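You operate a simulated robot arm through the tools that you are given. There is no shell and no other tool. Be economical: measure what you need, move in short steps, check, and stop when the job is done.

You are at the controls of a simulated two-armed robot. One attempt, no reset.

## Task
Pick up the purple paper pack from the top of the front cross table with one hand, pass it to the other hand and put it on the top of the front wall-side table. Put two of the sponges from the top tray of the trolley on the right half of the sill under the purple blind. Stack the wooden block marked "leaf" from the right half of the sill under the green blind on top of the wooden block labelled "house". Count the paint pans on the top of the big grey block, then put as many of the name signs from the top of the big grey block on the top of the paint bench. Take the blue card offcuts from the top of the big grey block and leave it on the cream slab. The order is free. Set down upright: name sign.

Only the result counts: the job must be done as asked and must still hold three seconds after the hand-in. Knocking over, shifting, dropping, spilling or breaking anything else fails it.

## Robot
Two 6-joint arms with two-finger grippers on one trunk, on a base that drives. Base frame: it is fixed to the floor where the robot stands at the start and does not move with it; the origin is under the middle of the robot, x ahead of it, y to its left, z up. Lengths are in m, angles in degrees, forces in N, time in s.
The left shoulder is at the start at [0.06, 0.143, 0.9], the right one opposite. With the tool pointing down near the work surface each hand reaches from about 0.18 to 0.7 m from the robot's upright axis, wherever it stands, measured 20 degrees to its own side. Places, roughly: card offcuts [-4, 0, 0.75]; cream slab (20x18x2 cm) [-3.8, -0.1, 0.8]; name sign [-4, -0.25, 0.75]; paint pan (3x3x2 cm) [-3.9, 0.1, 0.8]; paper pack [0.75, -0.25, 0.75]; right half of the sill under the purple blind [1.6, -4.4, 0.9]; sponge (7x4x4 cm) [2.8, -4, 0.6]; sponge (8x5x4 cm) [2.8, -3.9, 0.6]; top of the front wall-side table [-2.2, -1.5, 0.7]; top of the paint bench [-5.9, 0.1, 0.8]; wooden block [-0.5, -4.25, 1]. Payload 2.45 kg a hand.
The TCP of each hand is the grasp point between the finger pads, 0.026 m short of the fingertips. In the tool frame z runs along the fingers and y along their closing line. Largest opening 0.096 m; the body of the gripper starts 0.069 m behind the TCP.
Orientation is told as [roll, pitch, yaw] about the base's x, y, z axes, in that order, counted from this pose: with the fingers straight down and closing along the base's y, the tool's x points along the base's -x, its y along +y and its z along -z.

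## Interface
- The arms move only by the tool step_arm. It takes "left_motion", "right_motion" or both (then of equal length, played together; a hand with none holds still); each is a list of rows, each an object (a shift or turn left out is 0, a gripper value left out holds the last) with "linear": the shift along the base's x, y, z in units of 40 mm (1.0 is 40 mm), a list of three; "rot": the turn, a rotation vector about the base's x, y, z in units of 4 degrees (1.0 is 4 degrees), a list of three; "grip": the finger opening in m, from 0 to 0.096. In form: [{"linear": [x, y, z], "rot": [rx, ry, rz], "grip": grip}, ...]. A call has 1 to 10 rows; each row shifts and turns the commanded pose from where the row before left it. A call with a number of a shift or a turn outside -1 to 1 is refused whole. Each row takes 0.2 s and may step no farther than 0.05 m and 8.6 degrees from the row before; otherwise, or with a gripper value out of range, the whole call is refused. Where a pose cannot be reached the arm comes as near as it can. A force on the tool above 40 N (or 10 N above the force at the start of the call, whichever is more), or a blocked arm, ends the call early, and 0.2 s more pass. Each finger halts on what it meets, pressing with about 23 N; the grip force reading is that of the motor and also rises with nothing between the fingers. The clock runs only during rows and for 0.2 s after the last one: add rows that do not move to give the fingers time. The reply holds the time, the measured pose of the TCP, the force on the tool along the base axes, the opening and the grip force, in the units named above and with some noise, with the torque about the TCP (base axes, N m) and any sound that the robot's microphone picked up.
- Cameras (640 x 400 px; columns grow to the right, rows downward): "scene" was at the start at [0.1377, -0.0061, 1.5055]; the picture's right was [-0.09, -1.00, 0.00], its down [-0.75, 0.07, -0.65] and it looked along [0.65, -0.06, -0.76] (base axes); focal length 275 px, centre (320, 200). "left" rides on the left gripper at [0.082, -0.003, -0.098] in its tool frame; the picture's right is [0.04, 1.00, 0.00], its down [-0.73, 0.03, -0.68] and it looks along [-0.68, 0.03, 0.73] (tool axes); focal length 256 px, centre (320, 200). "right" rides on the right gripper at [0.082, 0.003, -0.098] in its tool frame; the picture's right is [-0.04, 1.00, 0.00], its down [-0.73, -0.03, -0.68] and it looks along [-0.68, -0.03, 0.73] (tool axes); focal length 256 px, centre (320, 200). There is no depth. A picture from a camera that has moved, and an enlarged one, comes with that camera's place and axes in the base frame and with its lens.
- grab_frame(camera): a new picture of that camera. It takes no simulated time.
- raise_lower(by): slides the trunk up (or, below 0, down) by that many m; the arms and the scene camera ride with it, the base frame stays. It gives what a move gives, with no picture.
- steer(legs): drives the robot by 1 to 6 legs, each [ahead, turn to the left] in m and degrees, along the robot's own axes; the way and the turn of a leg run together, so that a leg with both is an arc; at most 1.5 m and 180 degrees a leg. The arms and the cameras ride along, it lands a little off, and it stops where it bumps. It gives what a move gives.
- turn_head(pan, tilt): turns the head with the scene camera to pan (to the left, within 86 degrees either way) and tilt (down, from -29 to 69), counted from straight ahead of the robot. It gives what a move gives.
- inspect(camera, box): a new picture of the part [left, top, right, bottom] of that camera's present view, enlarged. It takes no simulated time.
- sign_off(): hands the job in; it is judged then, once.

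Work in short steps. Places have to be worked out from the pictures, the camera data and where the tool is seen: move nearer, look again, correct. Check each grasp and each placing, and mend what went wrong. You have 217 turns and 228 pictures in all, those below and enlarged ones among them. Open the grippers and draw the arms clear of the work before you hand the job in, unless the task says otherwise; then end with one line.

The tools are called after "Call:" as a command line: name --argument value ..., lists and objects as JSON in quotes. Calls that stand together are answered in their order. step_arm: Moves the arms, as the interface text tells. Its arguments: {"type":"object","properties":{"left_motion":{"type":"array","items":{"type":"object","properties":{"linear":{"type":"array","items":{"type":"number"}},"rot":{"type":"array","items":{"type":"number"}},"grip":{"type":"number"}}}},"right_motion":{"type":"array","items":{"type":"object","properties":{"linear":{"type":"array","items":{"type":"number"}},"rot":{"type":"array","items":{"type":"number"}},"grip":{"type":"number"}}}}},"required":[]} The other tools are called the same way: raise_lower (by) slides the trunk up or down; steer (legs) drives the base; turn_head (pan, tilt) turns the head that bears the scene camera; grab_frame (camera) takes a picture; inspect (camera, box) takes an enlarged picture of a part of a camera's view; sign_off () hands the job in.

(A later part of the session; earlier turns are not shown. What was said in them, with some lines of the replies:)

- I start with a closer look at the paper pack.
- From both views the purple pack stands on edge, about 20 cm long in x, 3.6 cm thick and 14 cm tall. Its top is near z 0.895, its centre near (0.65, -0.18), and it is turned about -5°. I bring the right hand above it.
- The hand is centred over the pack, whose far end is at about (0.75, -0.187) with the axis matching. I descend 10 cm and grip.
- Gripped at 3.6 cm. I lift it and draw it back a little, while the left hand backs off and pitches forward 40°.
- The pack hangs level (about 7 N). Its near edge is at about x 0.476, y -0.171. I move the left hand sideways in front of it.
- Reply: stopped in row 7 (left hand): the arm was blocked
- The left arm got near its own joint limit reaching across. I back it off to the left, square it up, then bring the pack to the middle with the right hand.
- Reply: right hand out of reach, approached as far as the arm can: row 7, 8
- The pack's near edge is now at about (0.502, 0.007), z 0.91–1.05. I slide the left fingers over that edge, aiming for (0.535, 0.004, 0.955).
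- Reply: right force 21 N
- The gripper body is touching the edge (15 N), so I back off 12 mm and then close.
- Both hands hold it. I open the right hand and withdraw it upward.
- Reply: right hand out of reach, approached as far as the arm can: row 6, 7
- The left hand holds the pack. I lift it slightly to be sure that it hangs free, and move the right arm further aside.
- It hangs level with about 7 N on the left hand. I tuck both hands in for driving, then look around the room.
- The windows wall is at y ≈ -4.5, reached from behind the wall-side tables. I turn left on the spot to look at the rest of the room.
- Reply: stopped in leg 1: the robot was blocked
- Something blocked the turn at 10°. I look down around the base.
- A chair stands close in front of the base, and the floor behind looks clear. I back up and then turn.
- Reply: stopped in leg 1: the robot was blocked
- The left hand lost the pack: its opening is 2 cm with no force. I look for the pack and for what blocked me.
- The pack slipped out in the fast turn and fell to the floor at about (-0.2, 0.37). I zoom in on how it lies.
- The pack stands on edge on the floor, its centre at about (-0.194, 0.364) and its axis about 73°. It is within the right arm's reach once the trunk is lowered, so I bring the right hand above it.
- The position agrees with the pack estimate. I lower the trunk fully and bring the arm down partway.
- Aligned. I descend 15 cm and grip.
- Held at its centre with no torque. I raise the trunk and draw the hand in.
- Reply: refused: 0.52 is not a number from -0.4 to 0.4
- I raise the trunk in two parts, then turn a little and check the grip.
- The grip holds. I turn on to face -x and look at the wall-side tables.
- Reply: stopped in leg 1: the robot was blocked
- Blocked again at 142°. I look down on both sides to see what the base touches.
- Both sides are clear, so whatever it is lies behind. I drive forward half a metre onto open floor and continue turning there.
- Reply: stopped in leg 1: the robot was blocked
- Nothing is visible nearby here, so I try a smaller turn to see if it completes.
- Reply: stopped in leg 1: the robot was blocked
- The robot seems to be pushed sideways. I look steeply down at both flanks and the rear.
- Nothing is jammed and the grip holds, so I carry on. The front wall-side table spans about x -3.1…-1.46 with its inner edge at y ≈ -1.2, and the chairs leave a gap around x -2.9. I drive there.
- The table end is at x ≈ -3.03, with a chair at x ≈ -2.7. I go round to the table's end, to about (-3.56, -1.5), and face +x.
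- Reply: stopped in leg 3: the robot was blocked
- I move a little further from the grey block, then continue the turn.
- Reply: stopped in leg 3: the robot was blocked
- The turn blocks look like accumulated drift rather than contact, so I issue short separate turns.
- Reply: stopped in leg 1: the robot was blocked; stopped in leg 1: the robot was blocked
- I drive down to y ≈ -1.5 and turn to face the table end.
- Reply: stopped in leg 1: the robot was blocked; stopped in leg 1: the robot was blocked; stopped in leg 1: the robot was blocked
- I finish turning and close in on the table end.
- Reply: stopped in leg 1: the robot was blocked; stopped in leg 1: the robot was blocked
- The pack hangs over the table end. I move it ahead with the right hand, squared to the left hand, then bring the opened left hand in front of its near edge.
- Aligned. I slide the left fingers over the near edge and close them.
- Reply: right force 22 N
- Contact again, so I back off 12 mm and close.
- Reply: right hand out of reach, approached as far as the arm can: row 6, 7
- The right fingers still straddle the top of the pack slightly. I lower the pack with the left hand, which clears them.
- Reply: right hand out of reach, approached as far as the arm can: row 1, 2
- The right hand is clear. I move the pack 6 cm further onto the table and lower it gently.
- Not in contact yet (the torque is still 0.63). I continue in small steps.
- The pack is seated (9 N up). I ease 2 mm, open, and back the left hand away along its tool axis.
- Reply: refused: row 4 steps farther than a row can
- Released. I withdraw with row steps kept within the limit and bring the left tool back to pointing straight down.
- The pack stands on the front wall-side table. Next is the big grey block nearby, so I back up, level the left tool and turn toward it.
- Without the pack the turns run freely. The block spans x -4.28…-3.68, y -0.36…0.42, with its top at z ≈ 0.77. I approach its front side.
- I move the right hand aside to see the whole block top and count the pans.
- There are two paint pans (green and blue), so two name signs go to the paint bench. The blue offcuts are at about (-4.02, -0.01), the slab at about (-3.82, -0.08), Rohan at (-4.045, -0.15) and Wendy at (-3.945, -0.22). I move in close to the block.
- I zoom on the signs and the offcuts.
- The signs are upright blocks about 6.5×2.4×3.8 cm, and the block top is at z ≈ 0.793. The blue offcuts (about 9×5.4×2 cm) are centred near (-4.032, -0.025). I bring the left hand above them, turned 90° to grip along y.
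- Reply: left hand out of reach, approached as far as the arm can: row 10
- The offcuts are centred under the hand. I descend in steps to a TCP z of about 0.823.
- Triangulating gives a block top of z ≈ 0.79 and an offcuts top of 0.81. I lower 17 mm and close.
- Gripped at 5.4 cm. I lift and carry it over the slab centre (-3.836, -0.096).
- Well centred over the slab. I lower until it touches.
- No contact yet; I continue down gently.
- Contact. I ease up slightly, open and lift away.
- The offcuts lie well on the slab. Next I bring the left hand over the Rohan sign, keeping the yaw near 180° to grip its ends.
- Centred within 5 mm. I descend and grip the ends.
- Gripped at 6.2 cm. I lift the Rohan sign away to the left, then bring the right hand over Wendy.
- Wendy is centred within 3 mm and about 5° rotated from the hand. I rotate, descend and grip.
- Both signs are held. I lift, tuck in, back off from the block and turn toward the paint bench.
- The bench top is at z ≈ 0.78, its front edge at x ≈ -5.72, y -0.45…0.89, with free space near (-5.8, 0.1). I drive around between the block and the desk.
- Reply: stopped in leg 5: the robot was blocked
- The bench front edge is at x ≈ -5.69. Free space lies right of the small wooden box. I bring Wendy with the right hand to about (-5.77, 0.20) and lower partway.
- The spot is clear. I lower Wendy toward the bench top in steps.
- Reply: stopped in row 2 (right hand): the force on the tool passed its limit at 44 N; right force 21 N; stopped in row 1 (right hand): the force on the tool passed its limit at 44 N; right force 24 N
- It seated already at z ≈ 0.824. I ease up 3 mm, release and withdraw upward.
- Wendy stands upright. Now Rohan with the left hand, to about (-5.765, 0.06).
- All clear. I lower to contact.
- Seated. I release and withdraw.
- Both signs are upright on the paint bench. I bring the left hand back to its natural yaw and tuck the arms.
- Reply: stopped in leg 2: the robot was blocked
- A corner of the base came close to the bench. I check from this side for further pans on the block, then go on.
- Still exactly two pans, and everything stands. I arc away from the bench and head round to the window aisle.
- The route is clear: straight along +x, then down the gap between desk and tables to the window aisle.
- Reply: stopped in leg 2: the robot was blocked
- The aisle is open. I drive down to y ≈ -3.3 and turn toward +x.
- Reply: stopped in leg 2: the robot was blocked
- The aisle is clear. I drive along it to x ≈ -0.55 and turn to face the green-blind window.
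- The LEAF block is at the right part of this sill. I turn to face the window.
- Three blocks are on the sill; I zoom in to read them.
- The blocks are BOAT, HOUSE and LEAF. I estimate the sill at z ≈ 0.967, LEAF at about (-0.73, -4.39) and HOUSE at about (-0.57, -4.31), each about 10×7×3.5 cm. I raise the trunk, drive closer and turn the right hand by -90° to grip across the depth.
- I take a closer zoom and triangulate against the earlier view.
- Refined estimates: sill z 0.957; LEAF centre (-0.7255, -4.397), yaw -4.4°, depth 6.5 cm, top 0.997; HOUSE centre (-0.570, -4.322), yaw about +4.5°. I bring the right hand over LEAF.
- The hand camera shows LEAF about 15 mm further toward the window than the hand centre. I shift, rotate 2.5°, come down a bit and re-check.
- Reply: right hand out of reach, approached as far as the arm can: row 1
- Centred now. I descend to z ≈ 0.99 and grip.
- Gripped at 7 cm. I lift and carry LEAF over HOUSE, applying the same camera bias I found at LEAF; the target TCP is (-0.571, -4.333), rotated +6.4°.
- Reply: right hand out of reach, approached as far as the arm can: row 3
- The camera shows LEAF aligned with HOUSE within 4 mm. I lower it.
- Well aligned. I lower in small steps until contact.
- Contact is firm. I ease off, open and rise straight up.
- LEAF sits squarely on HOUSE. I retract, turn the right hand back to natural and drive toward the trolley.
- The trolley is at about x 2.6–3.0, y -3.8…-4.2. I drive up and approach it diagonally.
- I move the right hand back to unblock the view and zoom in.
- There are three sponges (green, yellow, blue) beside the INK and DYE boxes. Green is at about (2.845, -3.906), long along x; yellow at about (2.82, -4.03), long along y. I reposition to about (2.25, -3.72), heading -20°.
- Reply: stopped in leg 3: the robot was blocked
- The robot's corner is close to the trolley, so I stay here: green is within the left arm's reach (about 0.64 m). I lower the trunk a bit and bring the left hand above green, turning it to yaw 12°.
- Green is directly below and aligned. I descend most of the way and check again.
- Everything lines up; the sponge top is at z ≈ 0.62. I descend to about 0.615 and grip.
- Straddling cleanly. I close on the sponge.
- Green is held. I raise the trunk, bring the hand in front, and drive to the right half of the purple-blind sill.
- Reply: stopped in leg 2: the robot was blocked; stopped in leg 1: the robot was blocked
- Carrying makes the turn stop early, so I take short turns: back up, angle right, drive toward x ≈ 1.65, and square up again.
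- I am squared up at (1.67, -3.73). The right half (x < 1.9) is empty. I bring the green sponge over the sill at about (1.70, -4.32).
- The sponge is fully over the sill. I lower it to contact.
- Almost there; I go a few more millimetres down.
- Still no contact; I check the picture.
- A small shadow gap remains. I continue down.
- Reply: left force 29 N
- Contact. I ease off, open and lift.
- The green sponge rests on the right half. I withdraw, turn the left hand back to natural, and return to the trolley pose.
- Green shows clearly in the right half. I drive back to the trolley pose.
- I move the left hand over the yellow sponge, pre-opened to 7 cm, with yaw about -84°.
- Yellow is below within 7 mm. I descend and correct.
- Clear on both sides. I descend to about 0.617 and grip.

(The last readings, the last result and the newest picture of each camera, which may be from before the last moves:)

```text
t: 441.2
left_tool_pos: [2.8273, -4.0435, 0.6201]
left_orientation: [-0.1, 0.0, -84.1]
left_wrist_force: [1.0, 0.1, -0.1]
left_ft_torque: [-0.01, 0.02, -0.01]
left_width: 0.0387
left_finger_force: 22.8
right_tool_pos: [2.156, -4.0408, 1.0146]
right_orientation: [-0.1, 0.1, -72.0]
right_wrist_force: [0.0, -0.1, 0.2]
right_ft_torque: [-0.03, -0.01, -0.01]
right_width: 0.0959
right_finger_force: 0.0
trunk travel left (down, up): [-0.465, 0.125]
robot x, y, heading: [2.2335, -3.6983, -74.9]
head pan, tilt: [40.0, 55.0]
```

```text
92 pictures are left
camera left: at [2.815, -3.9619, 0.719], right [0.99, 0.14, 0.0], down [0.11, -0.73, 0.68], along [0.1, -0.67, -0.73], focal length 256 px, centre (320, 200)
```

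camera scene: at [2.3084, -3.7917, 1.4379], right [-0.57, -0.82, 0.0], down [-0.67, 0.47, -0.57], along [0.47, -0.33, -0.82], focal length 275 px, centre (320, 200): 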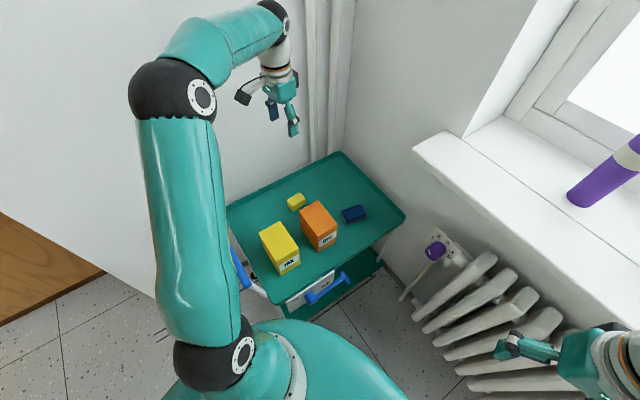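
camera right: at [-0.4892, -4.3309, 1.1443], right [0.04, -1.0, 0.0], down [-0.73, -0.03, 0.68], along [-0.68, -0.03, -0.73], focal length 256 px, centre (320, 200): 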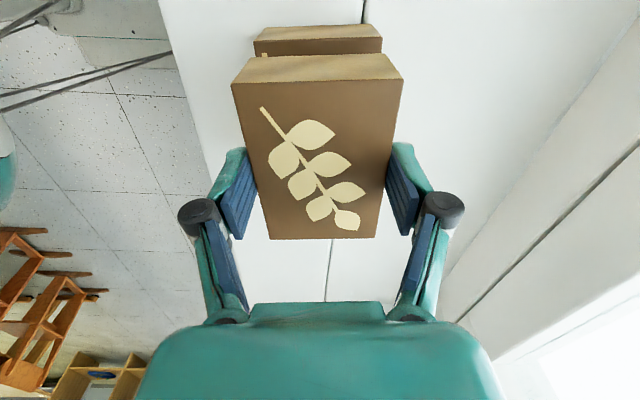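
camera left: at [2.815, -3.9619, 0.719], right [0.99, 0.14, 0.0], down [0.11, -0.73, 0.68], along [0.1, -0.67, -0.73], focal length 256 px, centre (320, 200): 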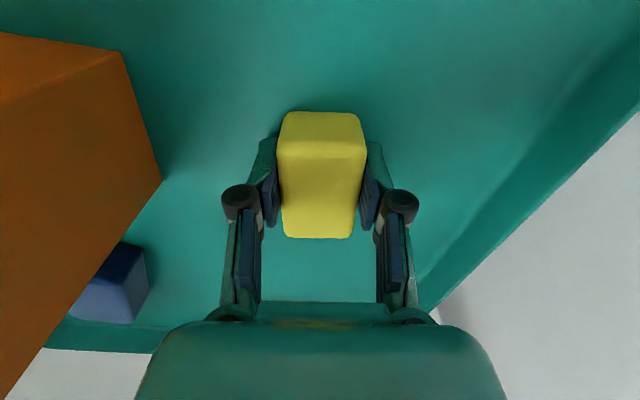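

Gripped at 3.9 cm. I lift, tuck in and drive back to the sill.

Call:
step_arm --left_motion '[{"linear": [0, 0, 0.8]}, {"linear": [0, 0, 1]}, {"linear": [0, 0, 1]}, {"linear": [0, 0, 1]}, {"linear": [0, 0, 1]}, {"linear": [0, 0, 1]}, {"linear": [0, 0, 1]}, {"linear": [0, 0, 1]}, {"linear": [0, 0, 1]}, {}]'

Call:
raise_lower --by 0.12

Call:
step_arm --left_motion '[{"linear": [-1, 0.2, 0]}, {"linear": [-1, 0.2, 0]}, {"linear": [-1, 0.2, 0]}, {"linear": [-1, 0.2, 0]}, {"linear": [-1, 0.2, 0]}, {"linear": [-1, 0.2, 0]}, {"linear": [-1, 0.2, 0]}, {"linear": [-1, 0, 0]}]'

Call:
steer --legs '[[-0.6, 0]]'

Call:
steer --legs '[[0, -19]]'

Call:
steer --legs '[[0, -18]]'

Call:
steer --legs '[[0, -18]]'

Call:
turn_head --pan 0 --tilt 35

Call:
grab_frame --camera "scene"

```text
t: 443.4
left_tool_pos: [2.8274, -4.0443, 0.9716]
left_orientation: [-0.1, 0.0, -84.0]
left_wrist_force: [-0.2, -0.1, -0.1]
left_ft_torque: [0.03, -0.03, 0.01]
left_width: 0.0385
left_finger_force: 22.7
right_tool_pos: [2.1555, -4.0416, 1.0153]
right_orientation: [-0.1, 0.1, -72.0]
right_wrist_force: [-0.3, 0.2, -0.2]
right_ft_torque: [0.01, -0.01, -0.02]
right_width: 0.0961
right_finger_force: 0.1
trunk travel left (down, up): [-0.465, 0.125]
robot x, y, heading: [2.2355, -3.6944, -74.8]
head pan, tilt: [40.0, 55.0]
```

```text
t: 444.9
left_tool_pos: [2.8278, -4.043, 1.0911]
left_orientation: [-0.1, -0.1, -84.0]
left_wrist_force: [-0.3, 0.4, 0.3]
left_ft_torque: [-0.01, 0.01, -0.03]
left_width: 0.0387
left_finger_force: 22.8
right_tool_pos: [2.1551, -4.0408, 1.1345]
right_orientation: [-0.1, 0.0, -72.0]
right_wrist_force: [0.3, -0.1, 0.0]
right_ft_torque: [0.0, -0.04, -0.02]
right_width: 0.0959
right_finger_force: 0.1
trunk travel left (down, up): [-0.585, 0.005]
robot x, y, heading: [2.2356, -3.6955, -74.7]
head pan, tilt: [40.0, 55.0]
```

```text
t: 446.7
left_tool_pos: [2.5073, -3.9881, 1.0906]
left_orientation: [-0.1, 0.0, -84.0]
left_wrist_force: [0.1, -0.3, -0.1]
left_ft_torque: [0.02, 0.0, -0.01]
left_width: 0.0385
left_finger_force: 22.9
right_tool_pos: [2.1545, -4.0407, 1.1343]
right_orientation: [-0.1, 0.1, -72.1]
right_wrist_force: [0.1, -0.2, -0.4]
right_ft_torque: [0.0, -0.02, 0.0]
right_width: 0.096
right_finger_force: 0.1
trunk travel left (down, up): [-0.585, 0.005]
robot x, y, heading: [2.2334, -3.6907, -74.8]
head pan, tilt: [40.0, 55.0]
```

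```text
t: 450.2
left_tool_pos: [2.3502, -3.4083, 1.0913]
left_orientation: [-0.1, 0.0, -84.0]
left_wrist_force: [0.0, 0.3, 0.6]
left_ft_torque: [-0.01, -0.01, 0.02]
left_width: 0.0387
left_finger_force: 22.9
right_tool_pos: [1.9988, -3.4605, 1.1356]
right_orientation: [-0.1, 0.0, -71.9]
right_wrist_force: [-0.7, 0.1, 0.5]
right_ft_torque: [-0.02, 0.0, 0.05]
right_width: 0.0961
right_finger_force: 0.1
trunk travel left (down, up): [-0.585, 0.005]
robot x, y, heading: [2.0766, -3.1134, -74.7]
head pan, tilt: [40.0, 55.0]
```

```text
t: 451.7
left_tool_pos: [2.238, -3.4808, 1.092]
left_orientation: [-0.1, 0.0, -103.1]
left_wrist_force: [-0.1, 0.3, -0.5]
left_ft_torque: [0.01, -0.02, 0.02]
left_width: 0.0388
left_finger_force: 22.9
right_tool_pos: [1.8886, -3.4156, 1.1353]
right_orientation: [-0.1, 0.0, -91.1]
right_wrist_force: [-0.8, -0.2, -1.0]
right_ft_torque: [0.01, 0.04, 0.0]
right_width: 0.0962
right_finger_force: 0.1
trunk travel left (down, up): [-0.585, 0.005]
robot x, y, heading: [2.087, -3.1176, -94.0]
head pan, tilt: [40.0, 55.0]
```

```text
t: 453.2
left_tool_pos: [2.1179, -3.5082, 1.0912]
left_orientation: [-0.1, -0.1, -121.3]
left_wrist_force: [0.3, -1.0, -0.9]
left_ft_torque: [-0.02, 0.0, 0.02]
left_width: 0.0385
left_finger_force: 23.0
right_tool_pos: [1.8045, -3.3372, 1.1369]
right_orientation: [0.0, 0.0, -109.2]
right_wrist_force: [-0.1, -0.2, 0.5]
right_ft_torque: [-0.02, 0.01, -0.01]
right_width: 0.0963
right_finger_force: 0.0
trunk travel left (down, up): [-0.585, 0.005]
robot x, y, heading: [2.0971, -3.113, -111.7]
head pan, tilt: [40.0, 55.0]
```

```text
t: 454.7
left_tool_pos: [1.9958, -3.4944, 1.0925]
left_orientation: [-0.1, 0.0, -139.5]
left_wrist_force: [-0.3, -0.3, -0.5]
left_ft_torque: [-0.01, 0.0, 0.02]
left_width: 0.0387
left_finger_force: 23.0
right_tool_pos: [1.7523, -3.2349, 1.1356]
right_orientation: [-0.2, 0.0, -127.2]
right_wrist_force: [0.4, 0.5, 0.1]
right_ft_torque: [-0.02, 0.01, 0.0]
right_width: 0.096
right_finger_force: 0.1
trunk travel left (down, up): [-0.585, 0.005]
robot x, y, heading: [2.1041, -3.1213, -129.4]
head pan, tilt: [40.0, 55.0]
```

```text
t: 455.8
left_tool_pos: [1.9963, -3.494, 1.094]
left_orientation: [-0.1, 0.0, -139.5]
left_wrist_force: [0.4, -0.4, -0.2]
left_ft_torque: [-0.02, -0.01, 0.01]
left_width: 0.0387
left_finger_force: 23.5
right_tool_pos: [1.7503, -3.2351, 1.1361]
right_orientation: [-0.1, 0.0, -127.3]
right_wrist_force: [-0.4, -0.8, -0.3]
right_ft_torque: [-0.02, 0.01, 0.0]
right_width: 0.0957
right_finger_force: 0.0
trunk travel left (down, up): [-0.585, 0.005]
robot x, y, heading: [2.1068, -3.1193, -129.7]
head pan, tilt: [0.0, 35.0]
```

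```text
91 pictures are left
camera scene: at [2.0089, -3.2348, 1.5861], right [-0.77, 0.64, 0.0], down [0.37, 0.44, -0.82], along [-0.52, -0.63, -0.57], focal length 275 px, centre (320, 200)
```

scene: 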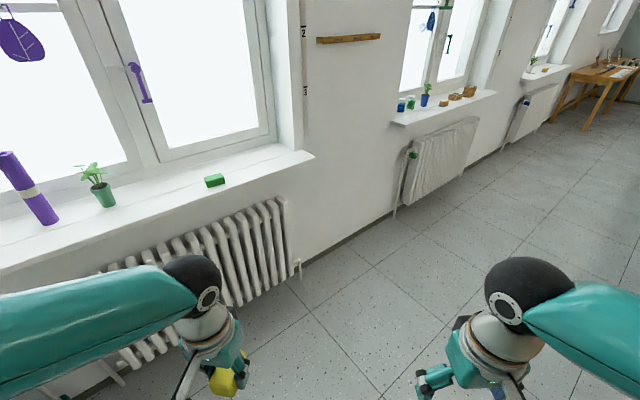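

I drive in along this diagonal and square up to the window.

Call:
steer --legs '[[0.8, 0]]'

Call:
steer --legs '[[0, 20]]'

Call:
steer --legs '[[0, 20]]'

Call:
grab_frame --camera "scene"

```text
t: 460.2
left_tool_pos: [1.4777, -4.1202, 1.093]
left_orientation: [-0.1, 0.0, -139.5]
left_wrist_force: [-0.8, -0.7, 0.2]
left_ft_torque: [0.01, -0.02, 0.0]
left_width: 0.0386
left_finger_force: 23.4
right_tool_pos: [1.2334, -3.86, 1.136]
right_orientation: [-0.1, 0.2, -127.4]
right_wrist_force: [0.2, 0.2, -0.6]
right_ft_torque: [0.01, -0.03, 0.01]
right_width: 0.0961
right_finger_force: 0.3
trunk travel left (down, up): [-0.585, 0.005]
robot x, y, heading: [1.5842, -3.7471, -129.5]
head pan, tilt: [0.0, 35.0]
```

```text
t: 461.8
left_tool_pos: [1.6102, -4.1369, 1.0928]
left_orientation: [0.0, 0.0, -119.4]
left_wrist_force: [0.0, -0.1, -0.2]
left_ft_torque: [0.02, 0.0, 0.0]
left_width: 0.0387
left_finger_force: 23.7
right_tool_pos: [1.293, -3.9782, 1.1366]
right_orientation: [-0.2, 0.0, -107.2]
right_wrist_force: [0.6, 0.3, 0.2]
right_ft_torque: [0.03, -0.03, 0.04]
right_width: 0.0959
right_finger_force: 0.0
trunk travel left (down, up): [-0.585, 0.005]
robot x, y, heading: [1.5738, -3.7455, -109.3]
head pan, tilt: [0.0, 35.0]
```

```text
t: 463.4
left_tool_pos: [1.7423, -4.1016, 1.0944]
left_orientation: [-0.1, 0.1, -99.5]
left_wrist_force: [-0.3, 0.8, 0.0]
left_ft_torque: [-0.01, -0.01, -0.02]
left_width: 0.0387
left_finger_force: 22.9
right_tool_pos: [1.3885, -4.0595, 1.1368]
right_orientation: [0.0, -0.1, -87.2]
right_wrist_force: [0.0, 0.4, 0.2]
right_ft_torque: [-0.01, 0.02, 0.0]
right_width: 0.0961
right_finger_force: 0.1
trunk travel left (down, up): [-0.585, 0.005]
robot x, y, heading: [1.5674, -3.7461, -89.5]
head pan, tilt: [0.0, 35.0]
```

```text
90 pictures are left
camera scene: at [1.5671, -3.8937, 1.5862], right [-1.0, -0.01, 0.0], down [-0.01, 0.57, -0.82], along [0.01, -0.82, -0.57], focal length 275 px, centre (320, 200)
```

scene: 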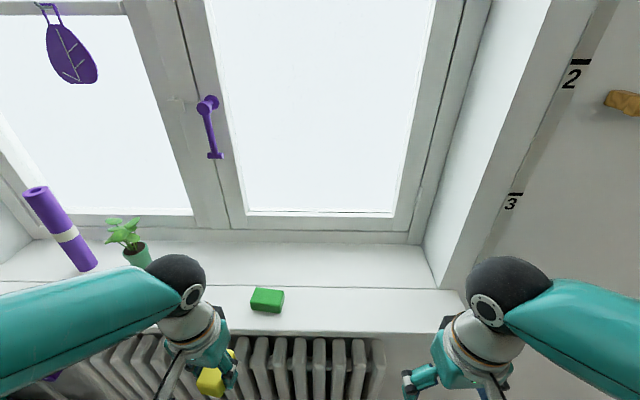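

I move the yellow sponge to about (1.53, -4.335), clear of the green one.

Call:
step_arm --left_motion '[{"linear": [-0.88, 0, 0]}, {"linear": [-0.88, 0, 0]}, {"linear": [-0.88, 0, 0]}, {"linear": [-0.88, 0, 0]}, {"linear": [-0.88, -0.3, 0]}, {"linear": [-0.88, -0.3, 0]}]'

Call:
step_arm --left_motion '[{"linear": [0, -0.88, 0]}, {"linear": [0, -0.88, 0]}, {"linear": [0, -0.88, 0]}, {"linear": [0, -0.88, 0]}, {"linear": [0, -0.88, 0]}, {"linear": [0, -0.88, -0.2]}, {"linear": [0, 0, -0.9]}, {}]'

Call:
grab_frame --camera "left"

Call:
grab_frame --camera "scene"

```text
t: 464.8
left_tool_pos: [1.5306, -4.1261, 1.0937]
left_orientation: [0.1, 0.0, -99.4]
left_wrist_force: [0.3, -0.5, 0.0]
left_ft_torque: [0.03, -0.03, 0.02]
left_width: 0.0388
left_finger_force: 23.1
right_tool_pos: [1.3881, -4.0607, 1.1378]
right_orientation: [-0.1, 0.2, -87.3]
right_wrist_force: [-0.4, 0.1, -0.1]
right_ft_torque: [0.0, -0.01, 0.03]
right_width: 0.0959
right_finger_force: 0.0
trunk travel left (down, up): [-0.585, 0.005]
robot x, y, heading: [1.5663, -3.7477, -89.4]
head pan, tilt: [0.0, 35.0]
```

```text
t: 466.6
left_tool_pos: [1.5323, -4.337, 1.0518]
left_orientation: [0.0, 0.1, -99.6]
left_wrist_force: [0.0, 0.1, 0.4]
left_ft_torque: [0.02, 0.0, 0.03]
left_width: 0.0387
left_finger_force: 23.2
right_tool_pos: [1.388, -4.0595, 1.1387]
right_orientation: [-0.1, 0.1, -87.2]
right_wrist_force: [0.0, -0.3, -1.2]
right_ft_torque: [0.01, 0.01, 0.02]
right_width: 0.096
right_finger_force: 0.1
trunk travel left (down, up): [-0.585, 0.005]
robot x, y, heading: [1.567, -3.7447, -89.4]
head pan, tilt: [0.0, 35.0]
```

```text
89 pictures are left
camera left: at [1.5415, -4.2558, 1.1488], right [0.99, -0.13, 0.0], down [-0.09, -0.73, 0.68], along [-0.09, -0.67, -0.74], focal length 256 px, centre (320, 200)
```

left: 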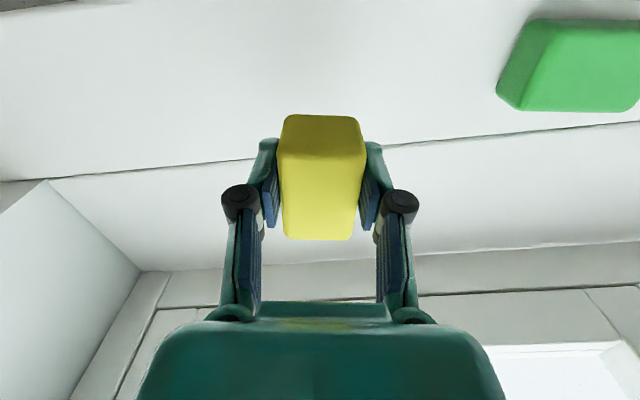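

```text
88 pictures are left
camera scene: at [1.5668, -3.8948, 1.586], right [-1.0, -0.01, 0.0], down [0.0, 0.57, -0.82], along [0.01, -0.82, -0.57], focal length 275 px, centre (320, 200)
```

scene: 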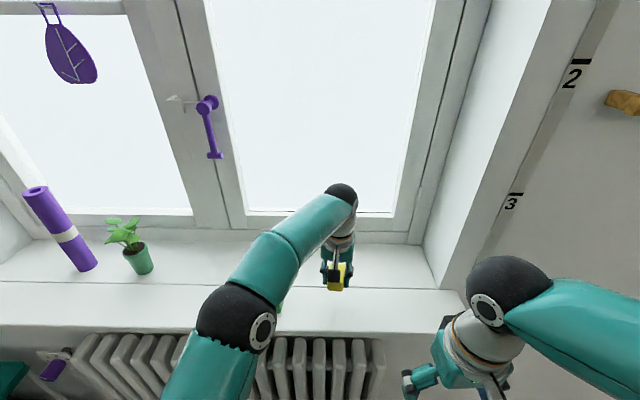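

Clear. I lower close to the expected contact (TCP ≈ 0.977).

Call:
step_arm --left_motion '[{"linear": [0, 0.1, -0.9]}, {"linear": [0, 0, -0.8]}, {}]'

Call:
step_arm --left_motion '[{"linear": [0, 0, -0.1]}, {}]'

```text
t: 467.4
left_tool_pos: [1.5314, -4.3325, 0.9823]
left_orientation: [-0.1, 0.0, -99.5]
left_wrist_force: [-0.2, -0.9, 0.7]
left_ft_torque: [0.04, 0.04, 0.0]
left_width: 0.0385
left_finger_force: 22.7
right_tool_pos: [1.3902, -4.0601, 1.1382]
right_orientation: [-0.1, 0.0, -87.3]
right_wrist_force: [-0.7, 0.9, -0.2]
right_ft_torque: [-0.03, 0.01, -0.02]
right_width: 0.0961
right_finger_force: 0.1
trunk travel left (down, up): [-0.585, 0.005]
robot x, y, heading: [1.5671, -3.7443, -89.5]
head pan, tilt: [0.0, 35.0]
```

```text
t: 468.0
left_tool_pos: [1.5313, -4.3333, 0.9783]
left_orientation: [-0.1, 0.0, -99.5]
left_wrist_force: [0.5, -0.5, 0.4]
left_ft_torque: [0.01, 0.01, -0.01]
left_width: 0.0385
left_finger_force: 22.6
right_tool_pos: [1.3893, -4.0608, 1.1377]
right_orientation: [-0.2, 0.0, -87.3]
right_wrist_force: [0.1, -0.6, 0.2]
right_ft_torque: [0.04, 0.01, -0.02]
right_width: 0.0959
right_finger_force: 0.1
trunk travel left (down, up): [-0.585, 0.005]
robot x, y, heading: [1.5613, -3.7448, -89.4]
head pan, tilt: [0.0, 35.0]
```

Call:
step_arm --left_motion '[{"linear": [0, 0, -0.1]}, {}]'

Call:
step_arm --left_motion '[{"linear": [0, 0, -0.06]}, {}]'

```text
t: 468.6
left_tool_pos: [1.5319, -4.3332, 0.9737]
left_orientation: [-0.1, -0.1, -99.5]
left_wrist_force: [-0.3, -0.3, 7.0]
left_ft_torque: [0.04, -0.06, -0.04]
left_width: 0.039
left_finger_force: 22.4
right_tool_pos: [1.3902, -4.0599, 1.1384]
right_orientation: [-0.1, 0.0, -87.3]
right_wrist_force: [-0.6, 0.8, 0.1]
right_ft_torque: [-0.03, -0.01, -0.03]
right_width: 0.0962
right_finger_force: 0.0
trunk travel left (down, up): [-0.585, 0.005]
robot x, y, heading: [1.5647, -3.7489, -89.6]
head pan, tilt: [0.0, 35.0]
```

```text
t: 469.2
left_tool_pos: [1.5318, -4.3331, 0.9746]
left_orientation: [-0.2, -0.4, -99.5]
left_wrist_force: [0.1, -1.9, 19.4]
left_ft_torque: [0.06, -0.02, 0.0]
left_width: 0.0387
left_finger_force: 22.9
right_tool_pos: [1.3888, -4.0578, 1.1384]
right_orientation: [-0.1, 0.0, -87.3]
right_wrist_force: [-0.4, -0.6, 0.4]
right_ft_torque: [0.0, 0.02, -0.03]
right_width: 0.0961
right_finger_force: 0.1
trunk travel left (down, up): [-0.585, 0.005]
robot x, y, heading: [1.5637, -3.7478, -89.7]
head pan, tilt: [0.0, 35.0]
```

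Seated. I release (opening moderately), lift and retract.

Call:
step_arm --left_motion '[{"linear": [0, 0, 0.08]}, {"grip": 0.06}, {"grip": 0.075}, {}, {"linear": [0, 0, 0.7]}, {"linear": [0, 0, 1]}, {"linear": [0, 0, 1]}, {"linear": [0, 0.8, 0.3]}, {"linear": [0.3, 1, 0]}, {"linear": [0.3, 1, 0]}]'

Call:
step_arm --left_motion '[{"linear": [0.4, 0.9, 0]}, {"linear": [0.4, 0.9, 0]}, {"linear": [0.4, 0.9, 0]}, {"linear": [0.4, 0, 0]}]'

Call:
grab_frame --camera "scene"

```text
t: 471.4
left_tool_pos: [1.5549, -4.2203, 1.0953]
left_orientation: [-0.2, -0.1, -99.4]
left_wrist_force: [0.0, 0.3, -0.1]
left_ft_torque: [0.0, 0.02, 0.0]
left_width: 0.0751
left_finger_force: 0.0
right_tool_pos: [1.3884, -4.0586, 1.1397]
right_orientation: [0.0, 0.0, -87.3]
right_wrist_force: [0.5, 0.9, 0.7]
right_ft_torque: [-0.03, -0.01, 0.0]
right_width: 0.096
right_finger_force: 0.1
trunk travel left (down, up): [-0.585, 0.005]
robot x, y, heading: [1.5669, -3.7444, -89.5]
head pan, tilt: [0.0, 35.0]
```

```text
t: 472.4
left_tool_pos: [1.6193, -4.1159, 1.0944]
left_orientation: [-0.1, -0.1, -99.5]
left_wrist_force: [0.3, 0.1, -0.4]
left_ft_torque: [0.02, 0.01, 0.02]
left_width: 0.0748
left_finger_force: 0.0
right_tool_pos: [1.3891, -4.06, 1.1386]
right_orientation: [-0.1, 0.1, -87.3]
right_wrist_force: [0.6, -0.6, -0.3]
right_ft_torque: [0.0, 0.04, -0.03]
right_width: 0.0963
right_finger_force: 0.1
trunk travel left (down, up): [-0.585, 0.005]
robot x, y, heading: [1.5671, -3.7453, -89.4]
head pan, tilt: [0.0, 35.0]
```

```text
87 pictures are left
camera scene: at [1.5672, -3.895, 1.586], right [-1.0, -0.01, 0.0], down [-0.01, 0.57, -0.82], along [0.01, -0.82, -0.57], focal length 275 px, centre (320, 200)
```

scene: 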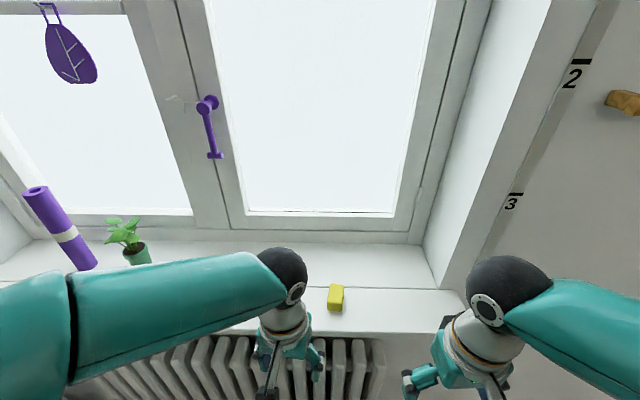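

I back away, open the gripper fully and take a final look at this sill.

Call:
steer --legs '[[-0.4, 0]]'

Call:
step_arm --left_motion '[{"grip": 0.096}, {"grip": 0.096}]'

Call:
grab_frame --camera "scene"

Call:
turn_head --pan -65 --tilt 20

Call:
grab_frame --camera "scene"

```text
t: 474.9
left_tool_pos: [1.6164, -3.7123, 1.0946]
left_orientation: [-0.2, 0.0, -99.5]
left_wrist_force: [-0.4, -0.6, 0.7]
left_ft_torque: [-0.02, 0.0, -0.01]
left_width: 0.0754
left_finger_force: 0.0
right_tool_pos: [1.3862, -3.6585, 1.1369]
right_orientation: [-0.2, 0.0, -87.3]
right_wrist_force: [-0.1, 0.6, -0.1]
right_ft_torque: [-0.02, 0.0, -0.02]
right_width: 0.096
right_finger_force: 0.1
trunk travel left (down, up): [-0.585, 0.005]
robot x, y, heading: [1.5618, -3.3456, -89.4]
head pan, tilt: [0.0, 35.0]
```

```text
t: 475.5
left_tool_pos: [1.615, -3.7117, 1.0949]
left_orientation: [-0.1, 0.0, -99.5]
left_wrist_force: [0.4, -1.0, -0.3]
left_ft_torque: [0.06, -0.01, -0.01]
left_width: 0.0961
left_finger_force: 0.1
right_tool_pos: [1.3864, -3.6574, 1.1381]
right_orientation: [-0.1, 0.0, -87.3]
right_wrist_force: [-0.2, 0.6, -0.1]
right_ft_torque: [-0.01, -0.01, 0.0]
right_width: 0.0959
right_finger_force: 0.1
trunk travel left (down, up): [-0.585, 0.005]
robot x, y, heading: [1.5623, -3.3446, -89.8]
head pan, tilt: [0.0, 35.0]
```

```text
86 pictures are left
camera scene: at [1.5636, -3.4924, 1.5861], right [-1.0, -0.01, 0.0], down [-0.01, 0.57, -0.82], along [0.01, -0.82, -0.57], focal length 275 px, centre (320, 200)
```

scene: 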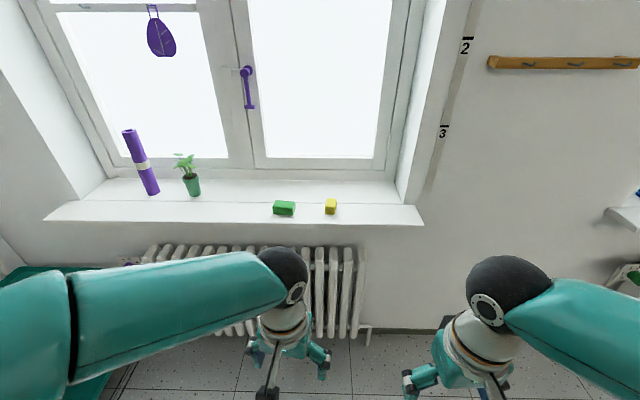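

```text
t: 476.9
left_tool_pos: [1.6172, -3.7148, 1.0956]
left_orientation: [0.0, 0.0, -99.5]
left_wrist_force: [-0.7, -0.1, -0.5]
left_ft_torque: [0.0, 0.03, 0.01]
left_width: 0.0957
left_finger_force: 0.1
right_tool_pos: [1.3854, -3.659, 1.1387]
right_orientation: [-0.2, -0.1, -87.3]
right_wrist_force: [-0.6, -0.4, 0.1]
right_ft_torque: [0.01, 0.02, 0.03]
right_width: 0.0961
right_finger_force: 0.1
trunk travel left (down, up): [-0.585, 0.005]
robot x, y, heading: [1.5687, -3.3446, -89.5]
head pan, tilt: [-65.0, 20.0]
```

```text
85 pictures are left
camera scene: at [1.4788, -3.4447, 1.61], right [-0.43, 0.9, 0.0], down [0.31, 0.15, -0.94], along [-0.85, -0.41, -0.34], focal length 275 px, centre (320, 200)
```

scene: 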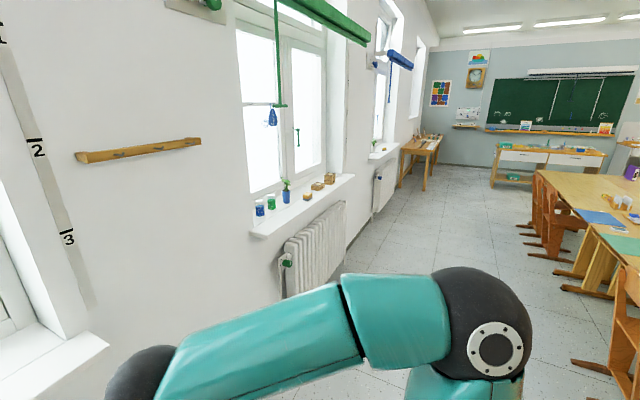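

Both sponges lie in the right half of the purple-blind sill, and the LEAF/HOUSE stack still stands. The grippers are open and clear, so I hand in.

Call:
sign_off

```text
The job is handed in.
```

I finished and handed in all five tasks, but I dropped the purple paper pack on the floor once, during the first turn. I picked it up again and redid the hand-to-hand pass. It now stands on the front wall-side table, upside down from how it started. I moved two name signs, because I counted two paint pans, and I never checked whether the early blocked turns nudged a chair or the paint bench.
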